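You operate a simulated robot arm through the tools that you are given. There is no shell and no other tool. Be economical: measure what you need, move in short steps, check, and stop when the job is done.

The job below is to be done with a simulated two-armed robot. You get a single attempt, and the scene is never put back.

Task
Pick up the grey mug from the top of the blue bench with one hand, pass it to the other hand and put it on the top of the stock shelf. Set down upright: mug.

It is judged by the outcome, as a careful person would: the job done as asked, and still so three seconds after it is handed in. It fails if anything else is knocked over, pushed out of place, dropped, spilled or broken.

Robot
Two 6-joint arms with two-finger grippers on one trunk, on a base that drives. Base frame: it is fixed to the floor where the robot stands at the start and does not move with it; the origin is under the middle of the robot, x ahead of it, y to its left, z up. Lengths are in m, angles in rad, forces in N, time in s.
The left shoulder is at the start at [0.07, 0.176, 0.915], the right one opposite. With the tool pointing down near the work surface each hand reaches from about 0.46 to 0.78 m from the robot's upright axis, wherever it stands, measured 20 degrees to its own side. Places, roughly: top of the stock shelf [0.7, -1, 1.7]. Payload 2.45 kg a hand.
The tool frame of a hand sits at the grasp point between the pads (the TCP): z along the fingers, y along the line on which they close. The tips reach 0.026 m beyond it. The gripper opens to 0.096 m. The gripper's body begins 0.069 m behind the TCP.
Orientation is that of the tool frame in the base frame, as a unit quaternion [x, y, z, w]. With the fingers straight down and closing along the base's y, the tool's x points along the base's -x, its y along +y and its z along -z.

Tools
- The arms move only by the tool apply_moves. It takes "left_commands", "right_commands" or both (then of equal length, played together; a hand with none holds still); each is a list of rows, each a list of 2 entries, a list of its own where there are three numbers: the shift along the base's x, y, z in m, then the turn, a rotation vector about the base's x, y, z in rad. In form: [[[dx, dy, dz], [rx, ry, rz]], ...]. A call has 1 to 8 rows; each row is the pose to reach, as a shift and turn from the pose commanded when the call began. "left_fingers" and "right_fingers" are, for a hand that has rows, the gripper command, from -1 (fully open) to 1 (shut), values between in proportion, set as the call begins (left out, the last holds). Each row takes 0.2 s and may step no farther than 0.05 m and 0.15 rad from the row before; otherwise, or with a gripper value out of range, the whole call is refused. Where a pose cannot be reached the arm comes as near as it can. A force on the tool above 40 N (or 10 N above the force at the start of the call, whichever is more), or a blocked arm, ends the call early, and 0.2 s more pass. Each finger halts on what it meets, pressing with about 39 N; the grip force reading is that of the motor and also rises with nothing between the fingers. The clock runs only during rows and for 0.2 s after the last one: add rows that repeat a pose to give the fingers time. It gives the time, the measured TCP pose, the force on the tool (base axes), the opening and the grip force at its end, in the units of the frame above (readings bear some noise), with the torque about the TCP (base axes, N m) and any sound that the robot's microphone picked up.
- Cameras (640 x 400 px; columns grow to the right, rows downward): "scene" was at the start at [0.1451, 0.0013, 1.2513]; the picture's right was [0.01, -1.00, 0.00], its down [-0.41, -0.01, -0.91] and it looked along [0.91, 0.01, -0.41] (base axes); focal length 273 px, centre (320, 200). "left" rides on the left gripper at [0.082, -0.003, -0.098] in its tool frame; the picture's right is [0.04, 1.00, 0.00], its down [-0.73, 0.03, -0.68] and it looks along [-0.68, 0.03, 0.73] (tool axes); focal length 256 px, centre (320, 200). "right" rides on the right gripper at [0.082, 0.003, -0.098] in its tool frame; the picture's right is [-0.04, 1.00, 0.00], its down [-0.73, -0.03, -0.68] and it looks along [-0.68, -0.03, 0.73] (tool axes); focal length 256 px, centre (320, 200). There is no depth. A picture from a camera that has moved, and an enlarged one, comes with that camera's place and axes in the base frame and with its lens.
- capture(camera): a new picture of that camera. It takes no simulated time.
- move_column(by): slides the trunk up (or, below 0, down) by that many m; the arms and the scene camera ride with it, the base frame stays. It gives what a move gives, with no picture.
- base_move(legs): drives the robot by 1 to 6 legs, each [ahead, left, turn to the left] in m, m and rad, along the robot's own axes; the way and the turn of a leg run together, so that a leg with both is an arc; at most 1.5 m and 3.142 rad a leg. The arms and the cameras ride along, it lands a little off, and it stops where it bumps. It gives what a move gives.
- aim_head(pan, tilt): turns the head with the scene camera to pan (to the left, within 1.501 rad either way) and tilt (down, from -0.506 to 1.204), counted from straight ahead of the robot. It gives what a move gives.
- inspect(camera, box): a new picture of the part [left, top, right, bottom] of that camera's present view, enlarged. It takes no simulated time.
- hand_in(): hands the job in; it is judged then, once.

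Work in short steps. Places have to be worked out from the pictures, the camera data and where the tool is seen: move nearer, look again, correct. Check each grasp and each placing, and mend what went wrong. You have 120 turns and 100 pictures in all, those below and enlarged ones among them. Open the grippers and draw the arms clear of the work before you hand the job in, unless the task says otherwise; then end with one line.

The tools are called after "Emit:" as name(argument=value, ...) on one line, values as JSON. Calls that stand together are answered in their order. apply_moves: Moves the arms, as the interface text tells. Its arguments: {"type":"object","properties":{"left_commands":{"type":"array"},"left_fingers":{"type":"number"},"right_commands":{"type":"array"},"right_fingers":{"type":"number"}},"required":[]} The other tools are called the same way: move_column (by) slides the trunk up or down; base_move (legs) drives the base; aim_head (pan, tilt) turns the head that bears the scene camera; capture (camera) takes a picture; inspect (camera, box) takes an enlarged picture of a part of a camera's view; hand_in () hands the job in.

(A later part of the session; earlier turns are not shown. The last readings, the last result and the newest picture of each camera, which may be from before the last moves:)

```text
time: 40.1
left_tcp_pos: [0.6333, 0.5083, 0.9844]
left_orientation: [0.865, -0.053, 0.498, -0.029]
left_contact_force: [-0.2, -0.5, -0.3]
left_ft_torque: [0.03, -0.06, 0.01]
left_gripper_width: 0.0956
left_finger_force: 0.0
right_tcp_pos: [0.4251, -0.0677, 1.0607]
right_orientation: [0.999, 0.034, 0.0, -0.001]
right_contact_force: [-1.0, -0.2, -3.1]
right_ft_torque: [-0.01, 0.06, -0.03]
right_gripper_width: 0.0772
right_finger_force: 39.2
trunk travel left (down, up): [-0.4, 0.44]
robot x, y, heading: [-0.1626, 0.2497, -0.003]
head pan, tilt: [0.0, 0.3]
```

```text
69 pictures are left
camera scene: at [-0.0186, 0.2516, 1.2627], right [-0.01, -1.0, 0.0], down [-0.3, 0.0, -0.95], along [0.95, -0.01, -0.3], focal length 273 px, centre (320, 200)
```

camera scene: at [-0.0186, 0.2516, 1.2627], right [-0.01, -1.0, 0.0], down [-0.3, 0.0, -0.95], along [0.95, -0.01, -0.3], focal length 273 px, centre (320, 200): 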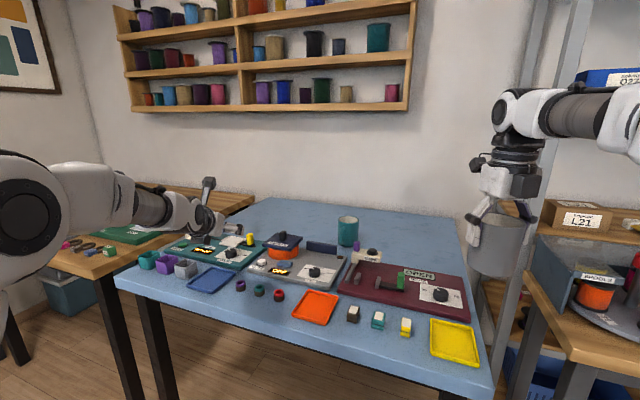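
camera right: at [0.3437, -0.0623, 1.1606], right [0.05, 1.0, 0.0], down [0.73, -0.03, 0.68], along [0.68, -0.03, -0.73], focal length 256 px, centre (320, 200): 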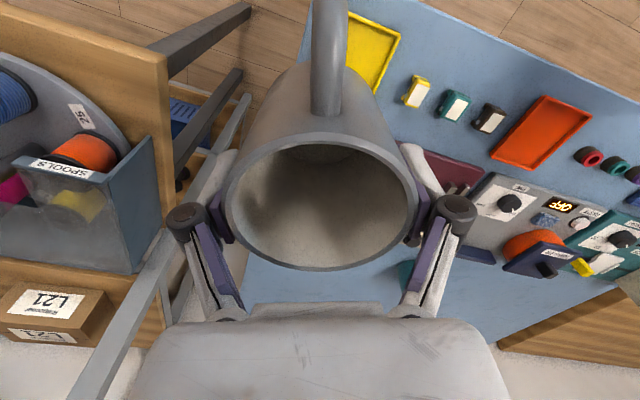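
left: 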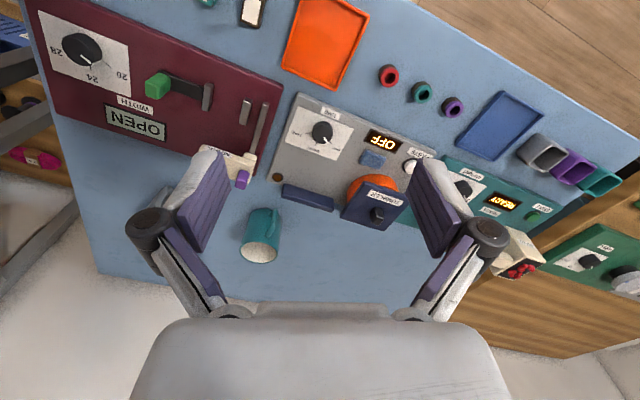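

Commanding the left hand toward the handover staging point, nearly level (12° below) with the small roll error removed.

Emit:
apply_moves(left_commands=[[[-0.02, -0.037, 0.004], [-0.015, -0.045, 0.009]], [[-0.04, -0.074, 0.008], [-0.03, -0.09, 0.018]], [[-0.06, -0.111, 0.012], [-0.045, -0.135, 0.027]], [[-0.08, -0.148, 0.016], [-0.06, -0.18, 0.036]], [[-0.1, -0.185, 0.02], [-0.075, -0.225, 0.045]], [[-0.12, -0.222, 0.024], [-0.09, -0.27, 0.054]], [[-0.14, -0.255, 0.027], [-0.104, -0.31, 0.06]], [[-0.14, -0.255, 0.027], [-0.104, -0.31, 0.06]]])

Emit:
capture(camera="scene")

```text
time: 42.1
left_tcp_pos: [0.5853, 0.3731, 1.0622]
left_orientation: [0.779, 0.04, 0.625, 0.007]
left_contact_force: [0.9, 0.1, -0.5]
left_ft_torque: [0.04, 0.02, -0.01]
left_gripper_width: 0.096
left_finger_force: 0.1
left hand out of reach, approached as far as the arm can: row 3, 4, 5, 6, 7, 8
right_tcp_pos: [0.4242, -0.0691, 1.0609]
right_orientation: [0.999, 0.034, -0.001, 0.0]
right_contact_force: [0.0, 1.0, -3.3]
right_ft_torque: [-0.03, 0.03, 0.02]
right_gripper_width: 0.0771
right_finger_force: 39.0
trunk travel left (down, up): [-0.4, 0.44]
robot x, y, heading: [-0.1677, 0.2528, -0.004]
head pan, tilt: [0.0, 0.3]
stopped in row 8 (left hand): the arm was blocked; the commanded pose is now the measured one
```

```text
68 pictures are left
camera scene: at [-0.0195, 0.2519, 1.2629], right [-0.01, -1.0, 0.0], down [-0.3, 0.0, -0.96], along [0.96, -0.01, -0.3], focal length 273 px, centre (320, 200)
```

scene: 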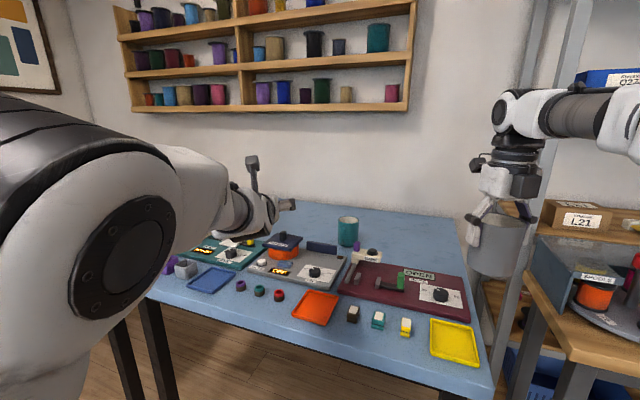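

Pointing straight ahead, the left arm gets blocked near the body. I'll instead have the left hand approach diagonally (pointing ~60° to the right), and turn the right hand back so the handle will point that same way, away from the left palm.

Emit:
apply_moves(left_commands=[[[0, 0.02, 0], [0, 0, -0.14]], [[0, 0.04, 0], [0, 0, -0.28]], [[-0.01, 0.05, 0], [0, 0, -0.42]], [[-0.02, 0.05, 0], [0, 0, -0.56]], [[-0.03, 0.05, 0], [0, 0, -0.7]], [[-0.05, 0.05, 0], [0, 0, -0.84]], [[-0.07, 0.05, 0], [0, 0, -0.98]], [[-0.08, 0.05, 0], [0, 0, -1.09]]], right_commands=[[[0, 0, 0], [0, 0, 0.15]], [[0, 0, 0], [0, 0, 0.3]], [[0, 0, 0], [0, 0, 0.45]], [[0, 0, 0], [0, 0, 0.6]], [[0, 0, 0], [0, 0, 0.75]], [[0, 0, 0], [0, 0, 0.9]], [[0, 0, 0], [0, 0, 1.05]], [[0, 0, 0], [0, 0, 1.2]]])

Emit:
apply_moves(right_commands=[[[0, 0, 0], [0, 0, 0.15]], [[0, 0, 0], [0, 0, 0.3]], [[0, 0, 0], [0, 0, 0.45]], [[0, 0, 0], [0, 0, 0.6]], [[0, 0, 0], [0, 0, 0.75]], [[0, 0, 0], [0, 0, 0.9]], [[0, 0, 0], [0, 0, 1.05]], [[0, 0, 0], [0, 0, 1.2]]])

Emit:
apply_moves(right_commands=[[[0, 0, 0], [0, 0, 0.15]], [[0, 0, 0], [0, 0, 0.3]], [[0, 0, 0], [0, 0, 0.45]], [[0, 0, 0], [0, 0, 0.6]], [[0, 0, 0], [0, 0, 0.75]], [[0, 0, 0], [0, 0, 0.9]], [[0, 0, 0], [0, 0, 1.05]], [[0, 0, 0], [0, 0, 1.2]]])

Emit:
apply_moves(right_commands=[[[0, 0, 0], [0, 0, 0.15]], [[0, 0, 0], [0, 0, 0.3]], [[0, 0, 0], [0, 0, 0.45]], [[0, 0, 0], [0, 0, 0.6]], [[0, 0, 0], [0, 0, 0.75]], [[0, 0, 0], [0, 0, 0.9]], [[0, 0, 0], [0, 0, 1.05]], [[0, 0, 0], [0, 0, 1.2]]])

Emit:
capture(camera="scene")

```text
time: 43.9
left_tcp_pos: [0.5058, 0.4226, 1.0624]
left_orientation: [0.686, -0.371, 0.532, 0.329]
left_contact_force: [0.2, -0.3, -0.2]
left_ft_torque: [0.01, 0.01, 0.02]
left_gripper_width: 0.0958
left_finger_force: 0.1
left hand out of reach, approached as far as the arm can: row 1, 2, 3
right_tcp_pos: [0.4259, -0.067, 1.0613]
right_orientation: [0.805, 0.593, -0.001, -0.001]
right_contact_force: [0.2, -0.5, -3.2]
right_ft_torque: [-0.04, 0.0, -0.04]
right_gripper_width: 0.0771
right_finger_force: 39.2
trunk travel left (down, up): [-0.4, 0.44]
robot x, y, heading: [-0.1649, 0.2474, -0.005]
head pan, tilt: [0.0, 0.3]
```

```text
time: 45.7
left_tcp_pos: [0.5064, 0.421, 1.062]
left_orientation: [0.686, -0.371, 0.533, 0.328]
left_contact_force: [0.9, -0.8, 0.6]
left_ft_torque: [-0.01, 0.0, -0.02]
left_gripper_width: 0.0959
left_finger_force: 0.1
right_tcp_pos: [0.4251, -0.0691, 1.0613]
right_orientation: [0.329, 0.944, 0.0, 0.0]
right_contact_force: [0.3, -1.1, -2.9]
right_ft_torque: [-0.02, 0.0, -0.04]
right_gripper_width: 0.0768
right_finger_force: 39.3
trunk travel left (down, up): [-0.4, 0.44]
robot x, y, heading: [-0.1653, 0.2527, -0.002]
head pan, tilt: [0.0, 0.3]
```

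```text
time: 47.5
left_tcp_pos: [0.5063, 0.4208, 1.063]
left_orientation: [0.687, -0.371, 0.531, 0.328]
left_contact_force: [0.0, -0.7, 0.8]
left_ft_torque: [0.04, 0.02, 0.0]
left_gripper_width: 0.096
left_finger_force: 0.0
right_tcp_pos: [0.4227, -0.0675, 1.0625]
right_orientation: [-0.261, 0.965, -0.001, -0.001]
right_contact_force: [0.1, -0.8, -3.1]
right_ft_torque: [0.0, -0.02, -0.03]
right_gripper_width: 0.0768
right_finger_force: 38.9
trunk travel left (down, up): [-0.4, 0.44]
robot x, y, heading: [-0.1654, 0.2524, -0.004]
head pan, tilt: [0.0, 0.3]
```

```text
time: 49.3
left_tcp_pos: [0.5053, 0.4213, 1.0621]
left_orientation: [0.686, -0.371, 0.532, 0.328]
left_contact_force: [0.8, 0.1, -0.3]
left_ft_torque: [-0.01, -0.01, 0.0]
left_gripper_width: 0.0958
left_finger_force: 0.1
right_tcp_pos: [0.4244, -0.0674, 1.0627]
right_orientation: [0.761, -0.649, 0.0, 0.0]
right_contact_force: [0.1, -0.1, -3.8]
right_ft_torque: [0.01, -0.01, -0.05]
right_gripper_width: 0.0767
right_finger_force: 39.2
trunk travel left (down, up): [-0.4, 0.44]
robot x, y, heading: [-0.1672, 0.2539, -0.001]
head pan, tilt: [0.0, 0.3]
```

```text
67 pictures are left
camera scene: at [-0.0194, 0.2516, 1.2629], right [-0.01, -1.0, 0.0], down [-0.3, 0.0, -0.96], along [0.96, -0.01, -0.3], focal length 273 px, centre (320, 200)
```

scene: 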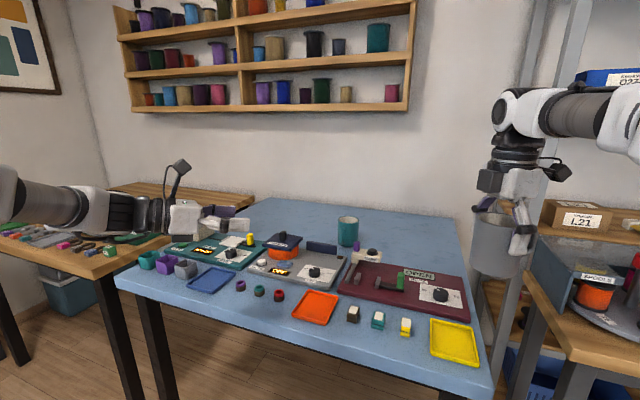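

Left hand reached its diagonal pose cleanly. Now I bring the mug toward the middle, aligning the handle with the left hand's pointing direction, and lower the left hand to grip the mug's lower half.

Emit:
apply_moves(right_commands=[[[0.012, 0.045, 0], [0, 0, 0.07]], [[0.024, 0.09, 0], [0, 0, 0.14]], [[0.036, 0.135, 0], [0, 0, 0.21]], [[0.05, 0.18, 0], [0, 0, 0.28]], [[0.062, 0.225, 0], [0, 0, 0.35]], [[0.075, 0.265, 0], [0, 0, 0.42]], [[0.075, 0.265, 0], [0, 0, 0.42]]], left_commands=[[[0, 0, 0], [0, 0, 0]], [[0, 0, -0.02], [0.028, -0.048, -0.012]], [[0, 0, -0.04], [0.028, -0.048, -0.012]], [[0, 0, -0.051], [0.028, -0.048, -0.012]], [[0, 0, -0.051], [0.028, -0.048, -0.012]], [[0, 0, -0.051], [0.028, -0.048, -0.012]], [[0, 0, -0.051], [0.028, -0.048, -0.012]]], left_fingers=-1)

Emit:
capture(camera="scene")

Emit:
capture(camera="left")

```text
time: 50.9
left_tcp_pos: [0.5051, 0.4197, 1.0127]
left_orientation: [0.676, -0.39, 0.541, 0.313]
left_contact_force: [0.2, 0.4, -0.4]
left_ft_torque: [0.0, -0.03, 0.0]
left_gripper_width: 0.0961
left_finger_force: 0.0
right_tcp_pos: [0.4804, 0.1841, 1.0383]
right_orientation: [0.879, -0.476, -0.001, 0.0]
right_contact_force: [0.9, -0.4, -3.5]
right_ft_torque: [0.04, 0.04, 0.04]
right_gripper_width: 0.077
right_finger_force: 39.0
right hand out of reach, approached as far as the arm can: row 5, 6, 7
trunk travel left (down, up): [-0.4, 0.44]
robot x, y, heading: [-0.1648, 0.2516, -0.005]
head pan, tilt: [0.0, 0.3]
```

```text
66 pictures are left
camera scene: at [-0.0189, 0.2512, 1.2628], right [-0.01, -1.0, 0.0], down [-0.3, 0.0, -0.95], along [0.95, -0.01, -0.3], focal length 273 px, centre (320, 200)
```

scene: 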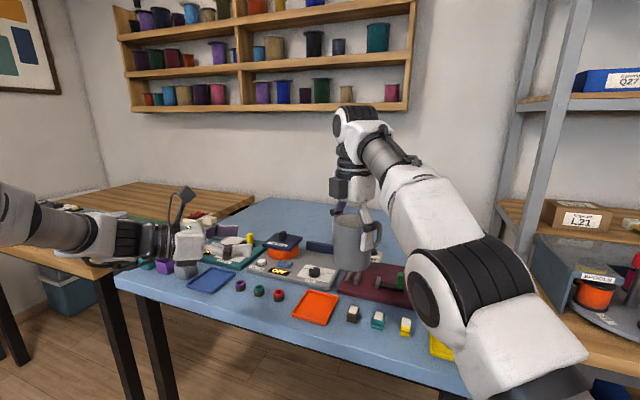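

```text
65 pictures are left
camera left: at [0.4693, 0.4893, 1.1134], right [-0.86, -0.51, 0.04], down [-0.44, 0.7, -0.57], along [0.26, -0.51, -0.82], focal length 256 px, centre (320, 200)
```

left: 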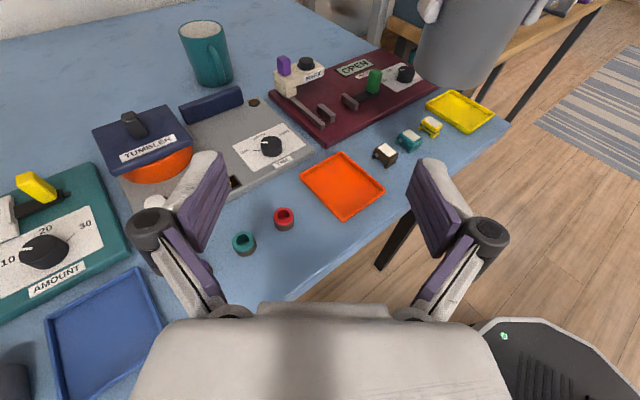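

The right arm is limited because it's held high relative to its shoulder. I raise the trunk by 0.12 and lower both hands relative to it, moving them into line.

Emit:
move_column(by=0.14)

Emit:
apply_moves(right_commands=[[[0, 0, -0.04], [0, 0, 0]], [[0, 0, -0.08], [0, 0, 0]], [[0.0, 0, -0.12], [0, 0, 0]], [[0.02, 0.01, -0.12], [0, 0, 0]], [[0.02, 0.02, -0.12], [0, 0, 0]], [[0.02, 0.02, -0.12], [0, 0, 0]]], left_commands=[[[0, 0, -0.04], [0, 0, 0]], [[0, 0, -0.08], [0, 0, 0]], [[0, 0, -0.12], [0, 0, 0]], [[0, 0, -0.147], [0, 0, 0]], [[0, 0, -0.147], [0, 0, 0]], [[0, 0, -0.147], [0, 0, 0]]])

Emit:
capture(camera="scene")

```text
time: 52.6
left_tcp_pos: [0.5049, 0.4199, 1.1522]
left_orientation: [0.676, -0.391, 0.541, 0.313]
left_contact_force: [0.5, -0.5, 0.0]
left_ft_torque: [0.02, 0.04, 0.02]
left_gripper_width: 0.096
left_finger_force: 0.0
right_tcp_pos: [0.481, 0.1854, 1.179]
right_orientation: [0.879, -0.477, 0.0, 0.0]
right_contact_force: [0.3, 0.0, -3.8]
right_ft_torque: [0.05, 0.02, -0.01]
right_gripper_width: 0.077
right_finger_force: 38.8
trunk travel left (down, up): [-0.54, 0.3]
robot x, y, heading: [-0.1686, 0.2534, -0.009]
head pan, tilt: [0.0, 0.3]
```

```text
time: 54.0
left_tcp_pos: [0.505, 0.4197, 1.0071]
left_orientation: [0.676, -0.39, 0.541, 0.312]
left_contact_force: [-0.3, 0.0, 0.1]
left_ft_torque: [0.01, 0.01, 0.01]
left_gripper_width: 0.0961
left_finger_force: 0.2
right_tcp_pos: [0.5007, 0.2047, 1.0577]
right_orientation: [0.879, -0.477, 0.0, 0.0]
right_contact_force: [-0.6, -0.4, -3.3]
right_ft_torque: [-0.02, 0.01, 0.01]
right_gripper_width: 0.077
right_finger_force: 39.2
trunk travel left (down, up): [-0.54, 0.3]
robot x, y, heading: [-0.1642, 0.2494, -0.004]
head pan, tilt: [0.0, 0.3]
```

```text
64 pictures are left
camera scene: at [-0.019, 0.2516, 1.4028], right [-0.01, -1.0, 0.0], down [-0.3, 0.0, -0.95], along [0.95, -0.01, -0.3], focal length 273 px, centre (320, 200)
```

scene: 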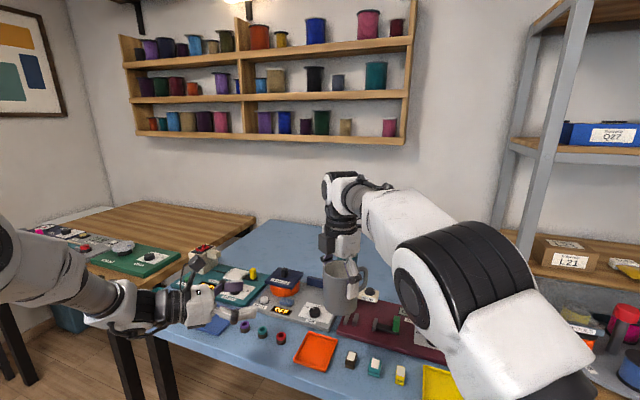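

Good. Now align the left hand behind the mug, ~12 cm off.

Emit:
apply_moves(right_commands=[[[0.01, 0.007, 0], [0, 0, 0]], [[0.02, 0.014, 0], [0, 0, 0]], [[0.03, 0.02, 0], [0, 0, 0]], [[0.03, 0.02, 0], [0, 0, 0]]], left_commands=[[[-0.012, -0.03, 0], [0, 0, 0]], [[-0.024, -0.06, 0], [0, 0, 0]], [[-0.035, -0.09, 0], [0, 0, 0]], [[-0.035, -0.09, 0], [0, 0, 0]]])

Emit:
capture(camera="left")

Emit:
inspect(camera="scene", box=[160, 200, 400, 350])

```text
time: 55.0
left_tcp_pos: [0.4685, 0.3308, 1.0071]
left_orientation: [0.676, -0.389, 0.542, 0.312]
left_contact_force: [-0.8, 0.2, -0.8]
left_ft_torque: [-0.01, -0.01, -0.03]
left_gripper_width: 0.096
left_finger_force: 0.1
right_tcp_pos: [0.5227, 0.2196, 1.0563]
right_orientation: [0.879, -0.477, 0.0, 0.0]
right_contact_force: [1.0, 0.4, -2.0]
right_ft_torque: [-0.02, 0.07, -0.01]
right_gripper_width: 0.0769
right_finger_force: 38.8
right hand out of reach, approached as far as the arm can: row 3, 4
trunk travel left (down, up): [-0.54, 0.3]
robot x, y, heading: [-0.1641, 0.249, -0.007]
head pan, tilt: [0.0, 0.3]
```

```text
63 pictures are left
camera left: at [0.4334, 0.4009, 1.1089], right [-0.86, -0.51, 0.04], down [-0.44, 0.7, -0.57], along [0.26, -0.51, -0.82], focal length 256 px, centre (320, 200)
```

left: 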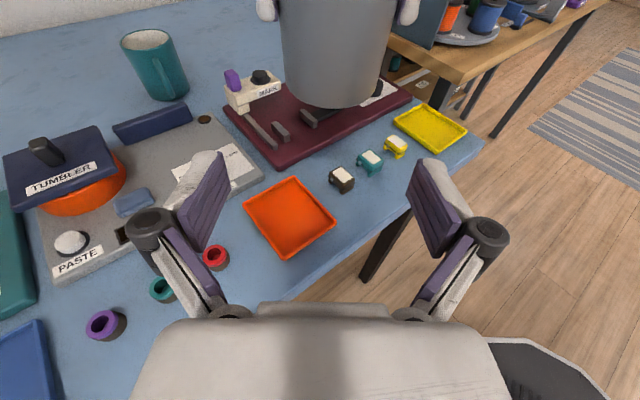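

```text
2.67 times, centred on (280, 275) of scene
camera zoom: at [-0.0182, 0.2529, 1.4027], right [-0.01, -1.0, 0.0], down [-0.3, 0.0, -0.95], along [0.95, -0.01, -0.3], focal length 728 px, centre (427, 0)
```

zoom: 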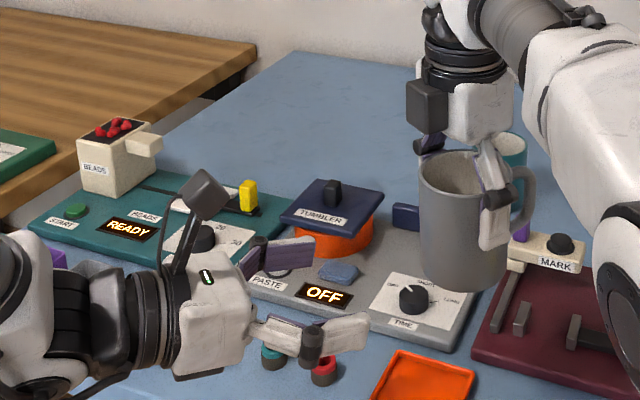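

The left hand lines up. I need the mug's base height precisely relative to the right fingertips, so zoom in.

Emit:
inspect(camera="scene", box=[300, 240, 380, 315])

Emit:
inspect(camera="left", box=[240, 0, 440, 125])

Emit:
capture(camera="right")

```text
5.33 times, centred on (340, 278) of scene
camera zoom: at [-0.0182, 0.2529, 1.4027], right [-0.01, -1.0, 0.0], down [-0.3, 0.0, -0.95], along [0.95, -0.01, -0.3], focal length 1456 px, centre (213, -213)
```

zoom: 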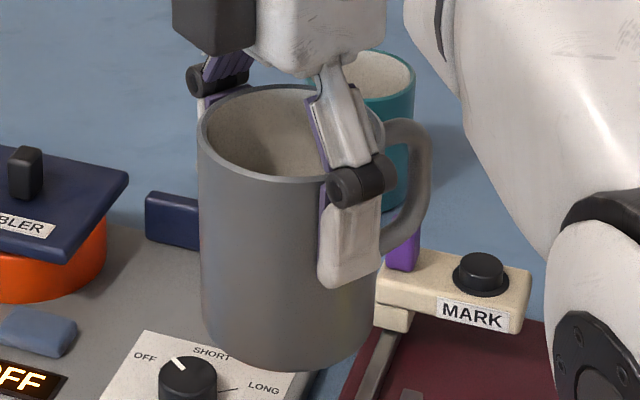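

```text
3.20 times, centred on (340, 62) of left
camera zoom: at [0.4334, 0.4009, 1.1089], right [-0.86, -0.51, 0.04], down [-0.44, 0.7, -0.57], along [0.26, -0.51, -0.82], focal length 819 px, centre (256, 640)
```

zoom: 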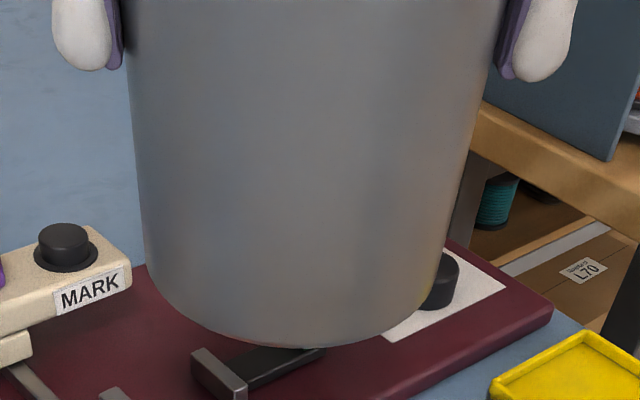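

```text
59 pictures are left
camera right: at [0.5658, 0.1509, 1.1541], right [-0.86, -0.51, 0.0], down [-0.37, 0.63, 0.68], along [-0.35, 0.58, -0.73], focal length 256 px, centre (320, 200)
```

right: 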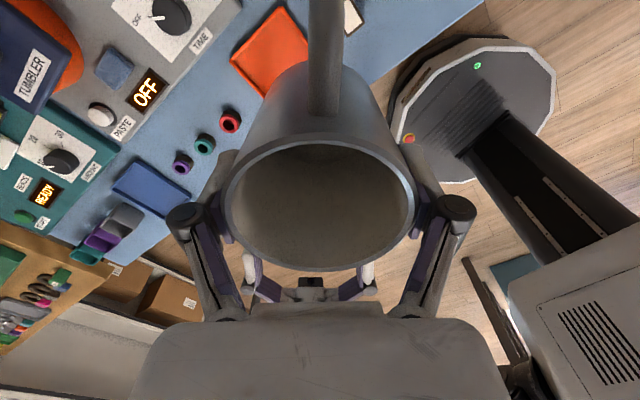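

Clear view: right fingertips end ~36 mm above the mug base, so the left fingers fit below at ~1.008 height. I correct the left hand laterally by 1 cm and advance most of the way.

Emit:
apply_moves(left_commands=[[[-0.0086, -0.005, 0], [0, 0, 0]], [[0.004, -0.027, 0], [0, 0, 0]], [[0.0165, -0.0485, 0], [0, 0, 0]], [[0.0245, -0.0625, 0], [0, 0, 0]], [[0.0245, -0.0625, 0], [0, 0, 0]]])

Emit:
inspect(camera="scene", box=[250, 240, 380, 320])

Emit:
capture(camera="left")

```text
time: 56.2
left_tcp_pos: [0.4954, 0.2675, 1.0044]
left_orientation: [0.676, -0.39, 0.541, 0.313]
left_contact_force: [0.7, 0.7, -0.7]
left_ft_torque: [0.0, 0.01, 0.0]
left_gripper_width: 0.0959
left_finger_force: 0.0
right_tcp_pos: [0.5228, 0.219, 1.0563]
right_orientation: [0.879, -0.477, 0.0, 0.0]
right_contact_force: [0.1, 0.6, -3.2]
right_ft_torque: [0.02, 0.02, 0.0]
right_gripper_width: 0.077
right_finger_force: 39.0
trunk travel left (down, up): [-0.54, 0.3]
robot x, y, heading: [-0.167, 0.2571, -0.004]
head pan, tilt: [0.0, 0.3]
```

```text
4.92 times, centred on (315, 280) of scene
camera zoom: at [-0.0193, 0.2521, 1.4029], right [-0.01, -1.0, 0.0], down [-0.3, 0.0, -0.96], along [0.96, -0.01, -0.3], focal length 1344 px, centre (345, -194)
```

zoom: 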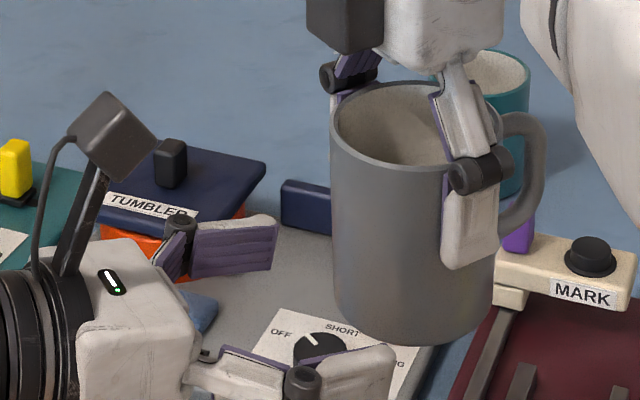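

```text
57 pictures are left
camera left: at [0.4591, 0.3367, 1.1059], right [-0.86, -0.51, 0.04], down [-0.44, 0.7, -0.57], along [0.26, -0.51, -0.82], focal length 256 px, centre (320, 200)
```

left: 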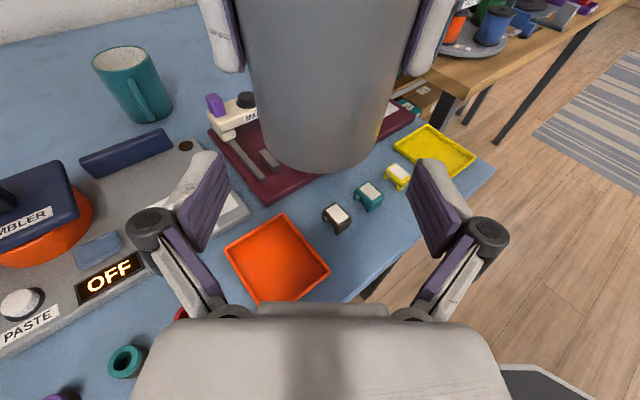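

Aligned. Advancing the remaining ~58 mm gently, with +2.5 mm height.

Emit:
apply_moves(left_commands=[[[0.01, -0.0175, 0.0025], [0, 0, 0]], [[0.02, -0.035, 0.0025], [0, 0, 0]], [[0.0286, -0.0505, 0.0025], [0, 0, 0]], [[0.0286, -0.0505, 0.0025], [0, 0, 0]]])

Emit:
inspect(camera="scene", box=[250, 240, 380, 320])

Emit:
capture(camera="left")

```text
time: 57.2
left_tcp_pos: [0.5239, 0.2151, 1.0071]
left_orientation: [0.676, -0.389, 0.542, 0.312]
left_contact_force: [-0.1, -0.2, 0.7]
left_ft_torque: [0.0, -0.01, 0.0]
left_gripper_width: 0.096
left_finger_force: 0.0
right_tcp_pos: [0.5223, 0.2178, 1.0567]
right_orientation: [0.879, -0.477, 0.0, 0.0]
right_contact_force: [-0.6, -0.4, -3.9]
right_ft_torque: [-0.01, 0.06, 0.03]
right_gripper_width: 0.077
right_finger_force: 39.1
trunk travel left (down, up): [-0.54, 0.3]
robot x, y, heading: [-0.1677, 0.2565, -0.006]
head pan, tilt: [0.0, 0.3]
```

```text
4.92 times, centred on (315, 280) of scene
camera zoom: at [-0.0193, 0.2522, 1.4029], right [-0.01, -1.0, 0.0], down [-0.3, 0.0, -0.96], along [0.96, -0.01, -0.3], focal length 1344 px, centre (345, -194)
```

zoom: 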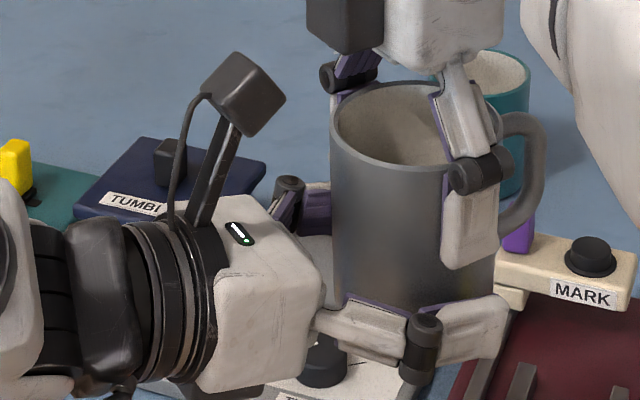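

```text
55 pictures are left
camera left: at [0.4879, 0.286, 1.1088], right [-0.86, -0.51, 0.04], down [-0.44, 0.7, -0.57], along [0.26, -0.51, -0.82], focal length 256 px, centre (320, 200)
```

left: 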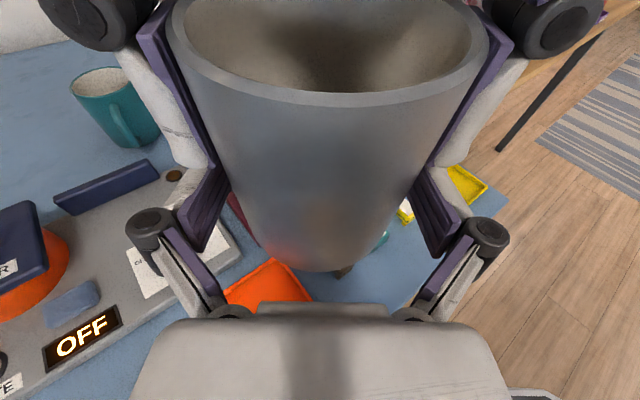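

Everything lines up with visible gap between the finger pairs. I raise the left hand 4 mm and close it.

Emit:
apply_moves(left_commands=[[[0, 0, 0.004], [0, 0, 0]], [[0, 0, 0.004], [0, 0, 0]]])

Emit:
apply_moves(left_commands=[[[0, 0, 0], [0, 0, 0]], [[0, 0, 0], [0, 0, 0]], [[0, 0, 0], [0, 0, 0]]], left_fingers=1)

Emit:
inspect(camera="scene", box=[250, 240, 380, 320])

```text
time: 57.8
left_tcp_pos: [0.5232, 0.217, 1.0111]
left_orientation: [0.676, -0.39, 0.541, 0.313]
left_contact_force: [-0.2, 0.3, 0.3]
left_ft_torque: [-0.01, -0.03, 0.03]
left_gripper_width: 0.0962
left_finger_force: 0.0
right_tcp_pos: [0.523, 0.2185, 1.056]
right_orientation: [0.879, -0.477, 0.0, 0.0]
right_contact_force: [0.6, 0.3, -3.1]
right_ft_torque: [-0.01, 0.03, 0.04]
right_gripper_width: 0.0769
right_finger_force: 38.9
trunk travel left (down, up): [-0.54, 0.3]
robot x, y, heading: [-0.167, 0.2541, -0.003]
head pan, tilt: [0.0, 0.3]
```

```text
time: 58.6
left_tcp_pos: [0.5224, 0.2174, 1.013]
left_orientation: [0.676, -0.391, 0.541, 0.313]
left_contact_force: [-5.6, 16.0, 4.7]
left_ft_torque: [-0.24, -0.11, 0.05]
left_gripper_width: 0.0744
left_finger_force: 39.5
right_tcp_pos: [0.5232, 0.2169, 1.0563]
right_orientation: [0.878, -0.478, 0.0, 0.001]
right_contact_force: [6.0, -16.6, -6.6]
right_ft_torque: [-0.45, -0.08, -0.07]
right_gripper_width: 0.0766
right_finger_force: 39.4
trunk travel left (down, up): [-0.54, 0.3]
robot x, y, heading: [-0.1685, 0.2534, -0.008]
head pan, tilt: [0.0, 0.3]
```

```text
4.92 times, centred on (315, 280) of scene
camera zoom: at [-0.0192, 0.2518, 1.4029], right [-0.01, -1.0, 0.0], down [-0.3, 0.0, -0.96], along [0.96, -0.01, -0.3], focal length 1344 px, centre (345, -194)
```

zoom: 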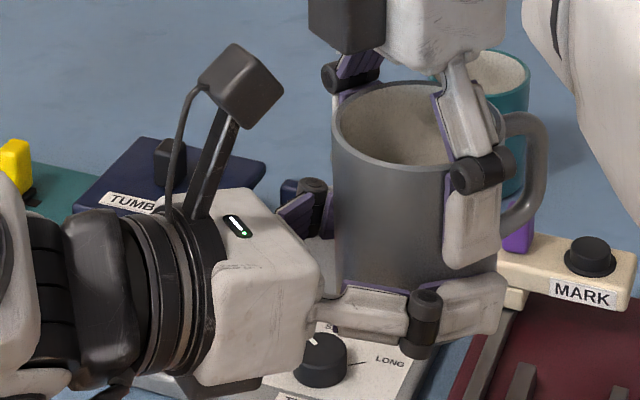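

Left grip holds (0.074 m, 39 N). There's ~17 N internal push along the left hand's axis; I relieve it by backing 2 mm, then read.

Emit:
apply_moves(left_commands=[[[-0.001, 0.0017, 0], [0, 0, 0]], [[-0.001, 0.0017, 0], [0, 0, 0]]])

```text
time: 59.2
left_tcp_pos: [0.5223, 0.2175, 1.012]
left_orientation: [0.677, -0.389, 0.541, 0.312]
left_contact_force: [14.3, 6.8, 0.6]
left_ft_torque: [0.08, 0.85, 0.44]
left_gripper_width: 0.0746
left_finger_force: 39.1
right_tcp_pos: [0.5224, 0.2192, 1.0552]
right_orientation: [0.879, -0.477, -0.002, 0.001]
right_contact_force: [-14.3, -5.2, -3.2]
right_ft_torque: [-0.33, -0.17, -0.56]
right_gripper_width: 0.0767
right_finger_force: 39.1
trunk travel left (down, up): [-0.54, 0.3]
robot x, y, heading: [-0.1651, 0.2502, -0.002]
head pan, tilt: [0.0, 0.3]
```

Internal loads are modest. Open the right hand and check that the left carries the load.

Emit:
apply_moves(right_commands=[[[0, 0, 0], [0, 0, 0]], [[0, 0, 0], [0, 0, 0]], [[0, 0, 0], [0, 0, 0]]], right_fingers=-1)

Emit:
inspect(camera="scene", box=[250, 240, 380, 320])

Emit:
capture(camera="right")

```text
time: 60.0
left_tcp_pos: [0.523, 0.2183, 1.0112]
left_orientation: [0.675, -0.39, 0.542, 0.313]
left_contact_force: [-0.4, 0.1, -0.5]
left_ft_torque: [0.04, 0.03, -0.01]
left_gripper_width: 0.0745
left_finger_force: 39.1
right_tcp_pos: [0.5232, 0.2184, 1.0562]
right_orientation: [0.879, -0.477, 0.001, 0.0]
right_contact_force: [-0.6, -0.3, -0.6]
right_ft_torque: [0.0, 0.0, -0.03]
right_gripper_width: 0.0961
right_finger_force: 0.2
trunk travel left (down, up): [-0.54, 0.3]
robot x, y, heading: [-0.165, 0.2552, -0.003]
head pan, tilt: [0.0, 0.3]
```

```text
4.92 times, centred on (315, 280) of scene
camera zoom: at [-0.0192, 0.2518, 1.4029], right [-0.01, -1.0, 0.0], down [-0.3, 0.0, -0.96], along [0.96, -0.01, -0.3], focal length 1344 px, centre (345, -194)
```

zoom: 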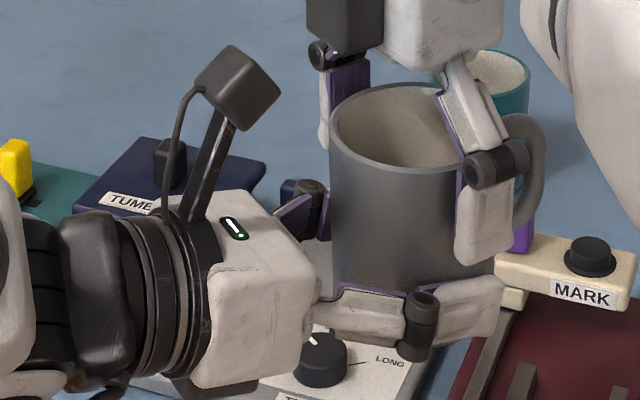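

```text
52 pictures are left
camera right: at [0.565, 0.1501, 1.1548], right [-0.86, -0.51, 0.0], down [-0.37, 0.63, 0.68], along [-0.35, 0.58, -0.73], focal length 256 px, centre (320, 200)
```

right: 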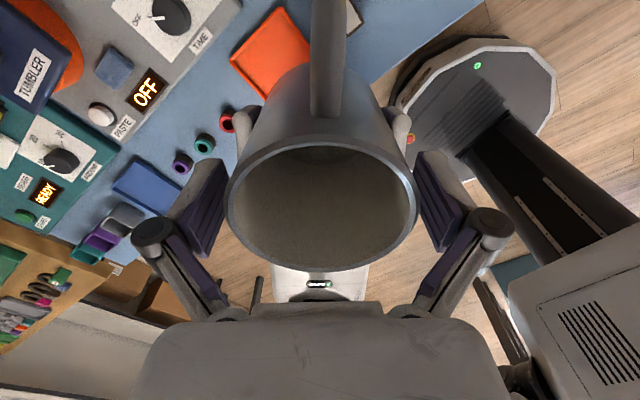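

Left hand holds the mug alone. Since the right hand is at its reach limit, I lower the mug 7 cm out of the right fingers (well above the bench items), then draw the right hand away.

Emit:
apply_moves(left_commands=[[[0, 0, -0.02], [0, 0, 0]], [[0, 0, -0.04], [0, 0, 0]], [[0, 0, -0.06], [0, 0, 0]], [[0, 0, -0.075], [0, 0, 0]], [[0, 0, -0.075], [0, 0, 0]]])

Emit:
capture(camera="scene")

Emit:
capture(camera="right")

```text
time: 61.2
left_tcp_pos: [0.5224, 0.2182, 0.9371]
left_orientation: [0.675, -0.391, 0.541, 0.313]
left_contact_force: [-0.1, 0.2, 1.1]
left_ft_torque: [0.06, 0.02, -0.02]
left_gripper_width: 0.0745
left_finger_force: 39.1
right_tcp_pos: [0.5221, 0.2189, 1.0568]
right_orientation: [0.879, -0.478, 0.0, 0.0]
right_contact_force: [0.4, 0.5, 0.5]
right_ft_torque: [0.02, 0.04, 0.0]
right_gripper_width: 0.0961
right_finger_force: 0.1
trunk travel left (down, up): [-0.54, 0.3]
robot x, y, heading: [-0.168, 0.251, -0.005]
head pan, tilt: [0.0, 0.3]
```

```text
51 pictures are left
camera scene: at [-0.0196, 0.2518, 1.4029], right [-0.01, -1.0, 0.0], down [-0.3, 0.0, -0.96], along [0.96, -0.01, -0.3], focal length 273 px, centre (320, 200)
```

scene: 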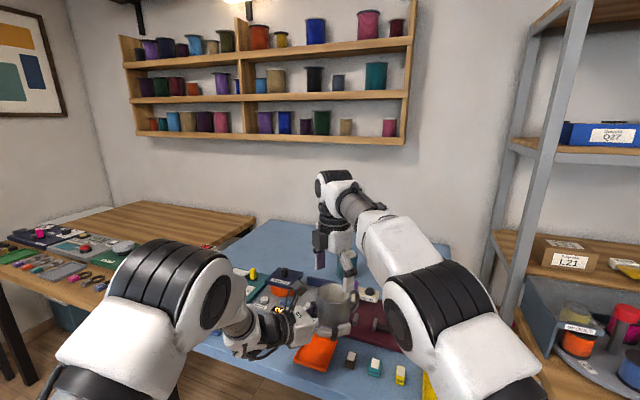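

```text
50 pictures are left
camera right: at [0.5647, 0.15, 1.155], right [-0.86, -0.51, 0.0], down [-0.37, 0.63, 0.68], along [-0.35, 0.58, -0.73], focal length 256 px, centre (320, 200)
```

right: 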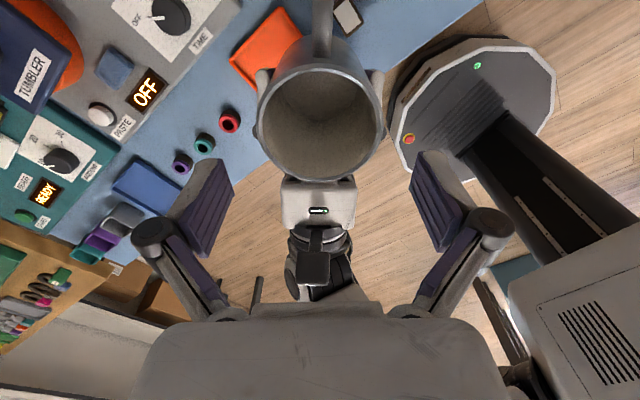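

Mug is clear of the right fingers by 2–3 cm and upright. I withdraw the right hand to the right and back, then look at the mug.

Emit:
apply_moves(right_commands=[[[-0.02, -0.045, 0], [0, 0, 0]], [[-0.04, -0.09, 0], [0, 0, 0]], [[-0.06, -0.135, 0], [0, 0, 0]], [[-0.08, -0.18, 0], [0, 0, 0]], [[-0.09, -0.225, 0], [0, 0, 0]], [[-0.09, -0.27, 0], [0, 0, 0]], [[-0.09, -0.3, 0], [0, 0, 0]]])

Emit:
move_column(by=0.28)

Emit:
aim_head(pan=0.0, tilt=0.5)

Emit:
capture(camera="scene")

```text
time: 62.8
left_tcp_pos: [0.5226, 0.2185, 0.9374]
left_orientation: [0.676, -0.39, 0.541, 0.313]
left_contact_force: [-0.4, -0.6, 0.5]
left_ft_torque: [0.07, 0.04, 0.04]
left_gripper_width: 0.0744
left_finger_force: 38.2
right_tcp_pos: [0.4308, -0.0809, 1.0593]
right_orientation: [0.879, -0.477, 0.0, 0.0]
right_contact_force: [0.1, -0.8, 0.2]
right_ft_torque: [0.04, 0.0, 0.01]
right_gripper_width: 0.0961
right_finger_force: 0.1
trunk travel left (down, up): [-0.54, 0.3]
robot x, y, heading: [-0.1647, 0.251, -0.003]
head pan, tilt: [0.0, 0.3]
```

```text
time: 65.6
left_tcp_pos: [0.5238, 0.2178, 1.2174]
left_orientation: [0.676, -0.39, 0.542, 0.312]
left_contact_force: [0.3, 0.2, -2.5]
left_ft_torque: [-0.01, -0.03, 0.0]
left_gripper_width: 0.0744
left_finger_force: 38.9
right_tcp_pos: [0.4305, -0.0796, 1.3384]
right_orientation: [0.879, -0.477, 0.0, 0.0]
right_contact_force: [-0.3, 0.0, 0.5]
right_ft_torque: [-0.03, 0.02, -0.02]
right_gripper_width: 0.0962
right_finger_force: 0.0
trunk travel left (down, up): [-0.82, 0.02]
robot x, y, heading: [-0.1649, 0.2547, -0.005]
head pan, tilt: [0.0, 0.3]
```

```text
time: 66.4
left_tcp_pos: [0.5226, 0.2177, 1.2166]
left_orientation: [0.676, -0.39, 0.542, 0.313]
left_contact_force: [0.6, 0.2, -3.0]
left_ft_torque: [0.03, 0.0, 0.0]
left_gripper_width: 0.0744
left_finger_force: 39.0
right_tcp_pos: [0.4317, -0.0789, 1.3383]
right_orientation: [0.879, -0.477, -0.001, 0.001]
right_contact_force: [-0.3, -0.1, 0.1]
right_ft_torque: [0.01, 0.02, 0.01]
right_gripper_width: 0.096
right_finger_force: 0.0
trunk travel left (down, up): [-0.82, 0.02]
robot x, y, heading: [-0.1675, 0.2513, -0.006]
head pan, tilt: [0.0, 0.499]
```

```text
49 pictures are left
camera scene: at [-0.0213, 0.2517, 1.6645], right [-0.01, -1.0, 0.0], down [-0.48, 0.0, -0.88], along [0.88, 0.0, -0.48], focal length 273 px, centre (320, 200)
```

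scene: 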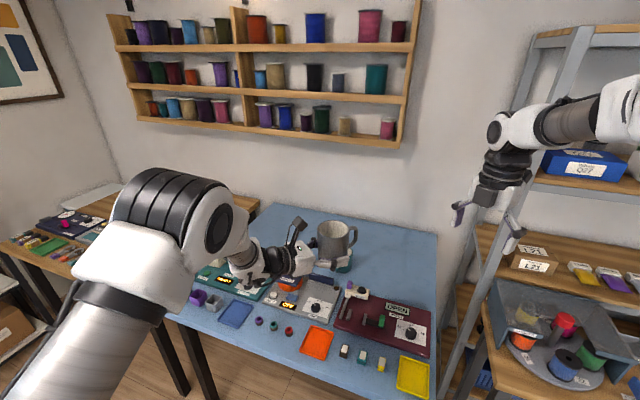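

Mug firmly held by the left hand. I raise the left arm to shelf height here in free space, shifting it left, to test reach.

Emit:
apply_moves(left_commands=[[[0, 0.02, 0.035], [0, 0, 0]], [[0, 0.04, 0.07], [0, 0, 0]], [[0, 0.06, 0.105], [0, 0, 0]], [[0, 0.08, 0.14], [0, 0, 0]], [[0, 0.1, 0.175], [0, 0, 0]], [[0, 0.12, 0.21], [0, 0, 0]], [[0, 0.14, 0.245], [0, 0, 0]], [[0, 0.16, 0.28], [0, 0, 0]]])

Emit:
apply_moves(left_commands=[[[0, 0.01, 0.035], [0, 0, 0]], [[0, 0.02, 0.07], [0, 0, 0]], [[0, 0.03, 0.105], [0, 0, 0]], [[0, 0.04, 0.14], [0, 0, 0]], [[0, 0.05, 0.175], [0, 0, 0]], [[0, 0.06, 0.21], [0, 0, 0]], [[0, 0.07, 0.245], [0, 0, 0]], [[0, 0.08, 0.28], [0, 0, 0]]])

Emit:
aim_head(pan=0.3, tilt=0.0)

Emit:
capture(camera="scene")

```text
time: 68.2
left_tcp_pos: [0.5259, 0.3807, 1.4983]
left_orientation: [0.676, -0.39, 0.541, 0.313]
left_contact_force: [-0.2, -0.3, -3.0]
left_ft_torque: [0.03, 0.02, 0.01]
left_gripper_width: 0.0746
left_finger_force: 39.2
right_tcp_pos: [0.4301, -0.0783, 1.3382]
right_orientation: [0.879, -0.478, 0.001, 0.0]
right_contact_force: [-0.8, -0.3, -0.1]
right_ft_torque: [-0.02, -0.03, 0.02]
right_gripper_width: 0.096
right_finger_force: 0.1
trunk travel left (down, up): [-0.82, 0.02]
robot x, y, heading: [-0.1659, 0.2565, -0.003]
head pan, tilt: [0.0, 0.499]
```

```text
time: 70.0
left_tcp_pos: [0.5124, 0.4486, 1.7402]
left_orientation: [0.676, -0.39, 0.542, 0.313]
left_contact_force: [-1.1, 0.0, -3.2]
left_ft_torque: [0.02, 0.01, 0.01]
left_gripper_width: 0.074
left_finger_force: 38.2
left hand out of reach, approached as far as the arm can: row 7, 8
right_tcp_pos: [0.429, -0.0799, 1.3386]
right_orientation: [0.879, -0.478, 0.001, -0.001]
right_contact_force: [-0.5, 0.2, 0.2]
right_ft_torque: [0.0, -0.04, -0.02]
right_gripper_width: 0.096
right_finger_force: 0.0
trunk travel left (down, up): [-0.82, 0.02]
robot x, y, heading: [-0.1649, 0.2541, -0.005]
head pan, tilt: [0.0, 0.499]
```

```text
time: 70.9
left_tcp_pos: [0.5149, 0.4491, 1.7384]
left_orientation: [0.676, -0.391, 0.54, 0.314]
left_contact_force: [0.3, -1.0, -3.0]
left_ft_torque: [0.01, 0.03, -0.04]
left_gripper_width: 0.0743
left_finger_force: 39.1
right_tcp_pos: [0.4311, -0.0803, 1.3382]
right_orientation: [0.879, -0.477, 0.0, 0.0]
right_contact_force: [-0.2, 0.4, -0.1]
right_ft_torque: [0.01, -0.02, 0.01]
right_gripper_width: 0.0961
right_finger_force: 0.0
trunk travel left (down, up): [-0.82, 0.02]
robot x, y, heading: [-0.1672, 0.2507, -0.007]
head pan, tilt: [0.3, 0.0]
```

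```text
48 pictures are left
camera scene: at [-0.026, 0.2785, 1.7105], right [0.29, -0.96, 0.0], down [0.0, 0.0, -1.0], along [0.96, 0.29, 0.0], focal length 273 px, centre (320, 200)
```

scene: 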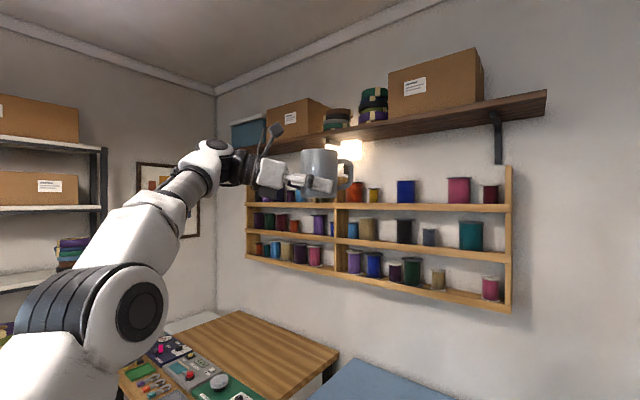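

At rel x≈0.68 the height limit is ~1.74; I pull in 8 cm and go a bit higher for carrying clearance, plus the last trunk travel.

Emit:
move_column(by=0.02)

Emit:
apply_moves(left_commands=[[[-0.03, 0, 0], [0, 0, 0]], [[-0.06, 0, 0], [0, 0, 0]], [[-0.09, 0, 0.01], [0, 0, 0]], [[-0.09, 0, 0.03], [0, 0, 0]], [[-0.09, 0, 0.05], [0, 0, 0]], [[-0.09, 0, 0.05], [0, 0, 0]]])

Emit:
base_move(legs=[[-0.2, 0, 0], [0, 0, -0.365]])

Emit:
aim_head(pan=-0.6, tilt=0.5)

Emit:
capture(camera="scene")

```text
time: 71.6
left_tcp_pos: [0.5139, 0.4481, 1.7599]
left_orientation: [0.676, -0.39, 0.541, 0.312]
left_contact_force: [0.1, 0.8, -2.7]
left_ft_torque: [0.01, 0.0, 0.02]
left_gripper_width: 0.0743
left_finger_force: 38.9
right_tcp_pos: [0.431, -0.0784, 1.3572]
right_orientation: [0.879, -0.477, 0.0, 0.0]
right_contact_force: [0.4, -0.7, -0.2]
right_ft_torque: [0.04, 0.03, -0.01]
right_gripper_width: 0.096
right_finger_force: 0.0
trunk travel left (down, up): [-0.84, 0.0]
robot x, y, heading: [-0.1631, 0.2532, -0.007]
head pan, tilt: [0.3, 0.0]
```

```text
time: 73.0
left_tcp_pos: [0.422, 0.4468, 1.8101]
left_orientation: [0.676, -0.391, 0.541, 0.313]
left_contact_force: [0.8, -0.1, -1.8]
left_ft_torque: [0.01, -0.02, -0.02]
left_gripper_width: 0.0744
left_finger_force: 39.0
right_tcp_pos: [0.4313, -0.0784, 1.3582]
right_orientation: [0.879, -0.477, -0.001, 0.0]
right_contact_force: [-0.6, -0.7, -0.2]
right_ft_torque: [0.0, -0.03, -0.03]
right_gripper_width: 0.0964
right_finger_force: 0.0
trunk travel left (down, up): [-0.84, 0.0]
robot x, y, heading: [-0.164, 0.2511, -0.007]
head pan, tilt: [0.3, 0.0]
```

```text
time: 75.7
left_tcp_pos: [0.2631, 0.2282, 1.8094]
left_orientation: [0.594, -0.505, 0.476, 0.406]
left_contact_force: [-0.3, 0.7, -3.8]
left_ft_torque: [0.07, -0.02, 0.0]
left_gripper_width: 0.0738
left_finger_force: 39.4
right_tcp_pos: [0.0832, -0.2678, 1.3585]
right_orientation: [0.778, -0.628, 0.001, 0.0]
right_contact_force: [-0.1, 0.1, -0.8]
right_ft_torque: [0.01, -0.01, -0.02]
right_gripper_width: 0.0958
right_finger_force: 0.1
trunk travel left (down, up): [-0.84, 0.0]
robot x, y, heading: [-0.3557, 0.2544, -0.365]
head pan, tilt: [0.3, 0.0]
```

```text
time: 76.9
left_tcp_pos: [0.2607, 0.2246, 1.8099]
left_orientation: [0.594, -0.506, 0.476, 0.405]
left_contact_force: [0.0, 0.3, -2.9]
left_ft_torque: [0.02, 0.04, -0.01]
left_gripper_width: 0.0747
left_finger_force: 39.5
right_tcp_pos: [0.0832, -0.269, 1.3592]
right_orientation: [0.778, -0.628, 0.0, 0.0]
right_contact_force: [0.0, -0.9, 0.0]
right_ft_torque: [0.01, -0.01, -0.01]
right_gripper_width: 0.0961
right_finger_force: 0.1
trunk travel left (down, up): [-0.84, 0.0]
robot x, y, heading: [-0.3569, 0.2523, -0.368]
head pan, tilt: [-0.6, 0.499]
```

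```text
47 pictures are left
camera scene: at [-0.2557, 0.1601, 1.6846], right [-0.82, -0.57, 0.0], down [-0.27, 0.39, -0.88], along [0.5, -0.72, -0.48], focal length 273 px, centre (320, 200)
```

scene: 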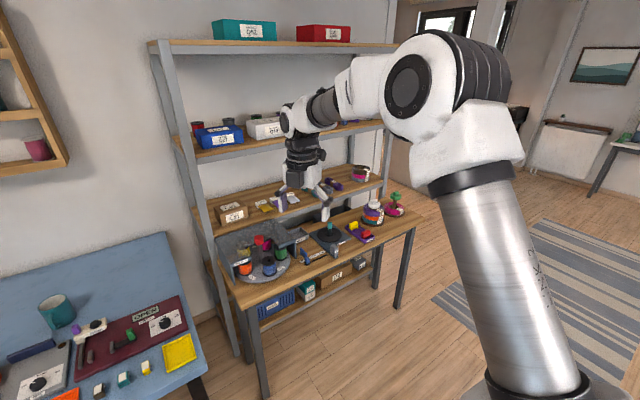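

The right hand must be tucked so it won't poke into the shelf. I move it back and out to the right side.

Emit:
apply_moves(right_commands=[[[-0.043, -0.006, 0], [0, 0, 0]], [[-0.086, -0.013, 0], [0, 0, 0]], [[-0.129, -0.019, 0], [0, 0, 0]], [[-0.172, -0.026, 0], [0, 0, 0]], [[-0.215, -0.032, 0], [0, 0, 0]], [[-0.258, -0.039, 0], [0, 0, 0]], [[-0.3, -0.045, 0], [0, 0, 0]], [[-0.341, -0.051, 0], [0, 0, 0]]])

Emit:
capture(camera="scene")

```text
time: 78.7
left_tcp_pos: [0.2608, 0.2239, 1.8091]
left_orientation: [0.595, -0.506, 0.476, 0.405]
left_contact_force: [-0.1, -0.4, -3.0]
left_ft_torque: [0.02, -0.03, 0.0]
left_gripper_width: 0.0743
left_finger_force: 39.4
right_tcp_pos: [-0.1147, -0.3728, 1.3263]
right_orientation: [0.778, -0.628, -0.001, 0.0]
right_contact_force: [0.6, -0.4, 0.4]
right_ft_torque: [0.03, -0.01, -0.03]
right_gripper_width: 0.0961
right_finger_force: 0.0
right hand out of reach, approached as far as the arm can: row 4, 5, 6, 7, 8
trunk travel left (down, up): [-0.84, 0.0]
robot x, y, heading: [-0.356, 0.2519, -0.365]
head pan, tilt: [-0.6, 0.499]
```

```text
46 pictures are left
camera scene: at [-0.2563, 0.1588, 1.6845], right [-0.82, -0.57, 0.0], down [-0.27, 0.4, -0.88], along [0.5, -0.72, -0.48], focal length 273 px, centre (320, 200)
```

scene: 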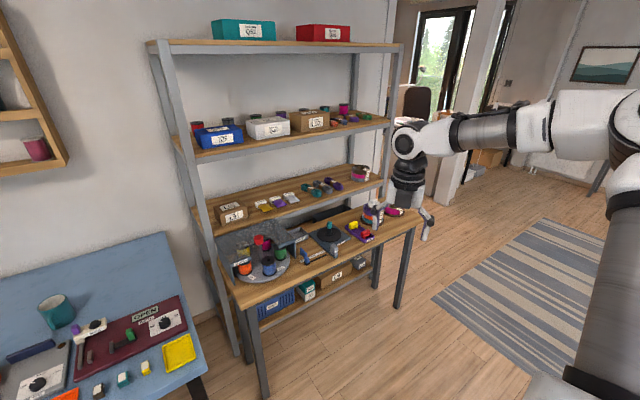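

The shelf front will be ~0.5 m ahead of the robot, so tuck the right hand further, swinging it to the side along with a yaw.

Emit:
apply_moves(right_commands=[[[-0.03, -0.02, 0], [0, 0, -0.1]], [[-0.065, -0.035, 0], [0, 0, -0.2]], [[-0.1, -0.045, 0], [0, 0, -0.3]], [[-0.14, -0.05, 0], [0, 0, -0.4]], [[-0.18, -0.05, 0], [0, 0, -0.5]], [[-0.22, -0.045, 0], [0, 0, -0.6]], [[-0.25, -0.04, 0], [0, 0, -0.7]], [[-0.27, -0.03, 0], [0, 0, -0.7]]])

Emit:
aim_head(pan=-0.9, tilt=0.3)

Emit:
capture(camera="scene")

```text
time: 80.5
left_tcp_pos: [0.2609, 0.2258, 1.8095]
left_orientation: [0.595, -0.506, 0.476, 0.405]
left_contact_force: [-0.8, 0.5, -2.9]
left_ft_torque: [-0.02, 0.01, 0.02]
left_gripper_width: 0.0745
left_finger_force: 38.8
right_tcp_pos: [-0.2531, -0.5821, 1.3496]
right_orientation: [-0.516, 0.857, 0.002, 0.001]
right_contact_force: [-0.5, 0.0, 0.5]
right_ft_torque: [0.0, 0.0, 0.02]
right_gripper_width: 0.0962
right_finger_force: 0.0
right hand out of reach, approached as far as the arm can: row 1, 2, 3, 4, 5, 6, 7, 8
trunk travel left (down, up): [-0.84, 0.0]
robot x, y, heading: [-0.3581, 0.2552, -0.368]
head pan, tilt: [-0.6, 0.499]
```

```text
time: 81.3
left_tcp_pos: [0.2626, 0.2266, 1.8095]
left_orientation: [0.594, -0.506, 0.475, 0.406]
left_contact_force: [-0.5, -0.6, -3.0]
left_ft_torque: [0.01, 0.01, -0.03]
left_gripper_width: 0.0744
left_finger_force: 39.1
right_tcp_pos: [-0.2503, -0.5823, 1.3491]
right_orientation: [-0.515, 0.857, 0.001, 0.0]
right_contact_force: [0.6, 0.0, -0.1]
right_ft_torque: [-0.03, 0.01, 0.01]
right_gripper_width: 0.0963
right_finger_force: 0.0
trunk travel left (down, up): [-0.84, 0.0]
robot x, y, heading: [-0.3573, 0.2496, -0.369]
head pan, tilt: [-0.901, 0.3]
```

```text
45 pictures are left
camera scene: at [-0.2788, 0.1459, 1.7029], right [-0.95, -0.3, 0.0], down [-0.09, 0.28, -0.96], along [0.28, -0.91, -0.3], focal length 273 px, centre (320, 200)
```

scene: 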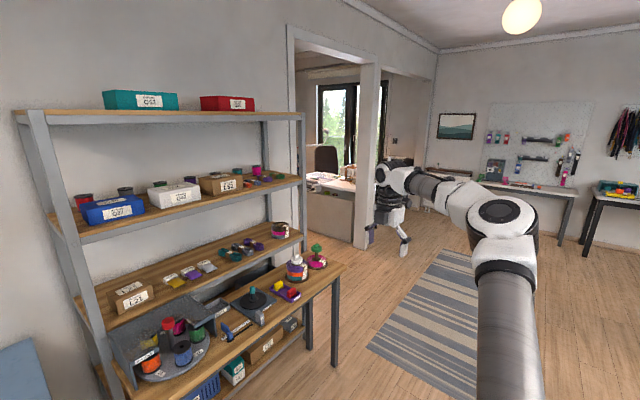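

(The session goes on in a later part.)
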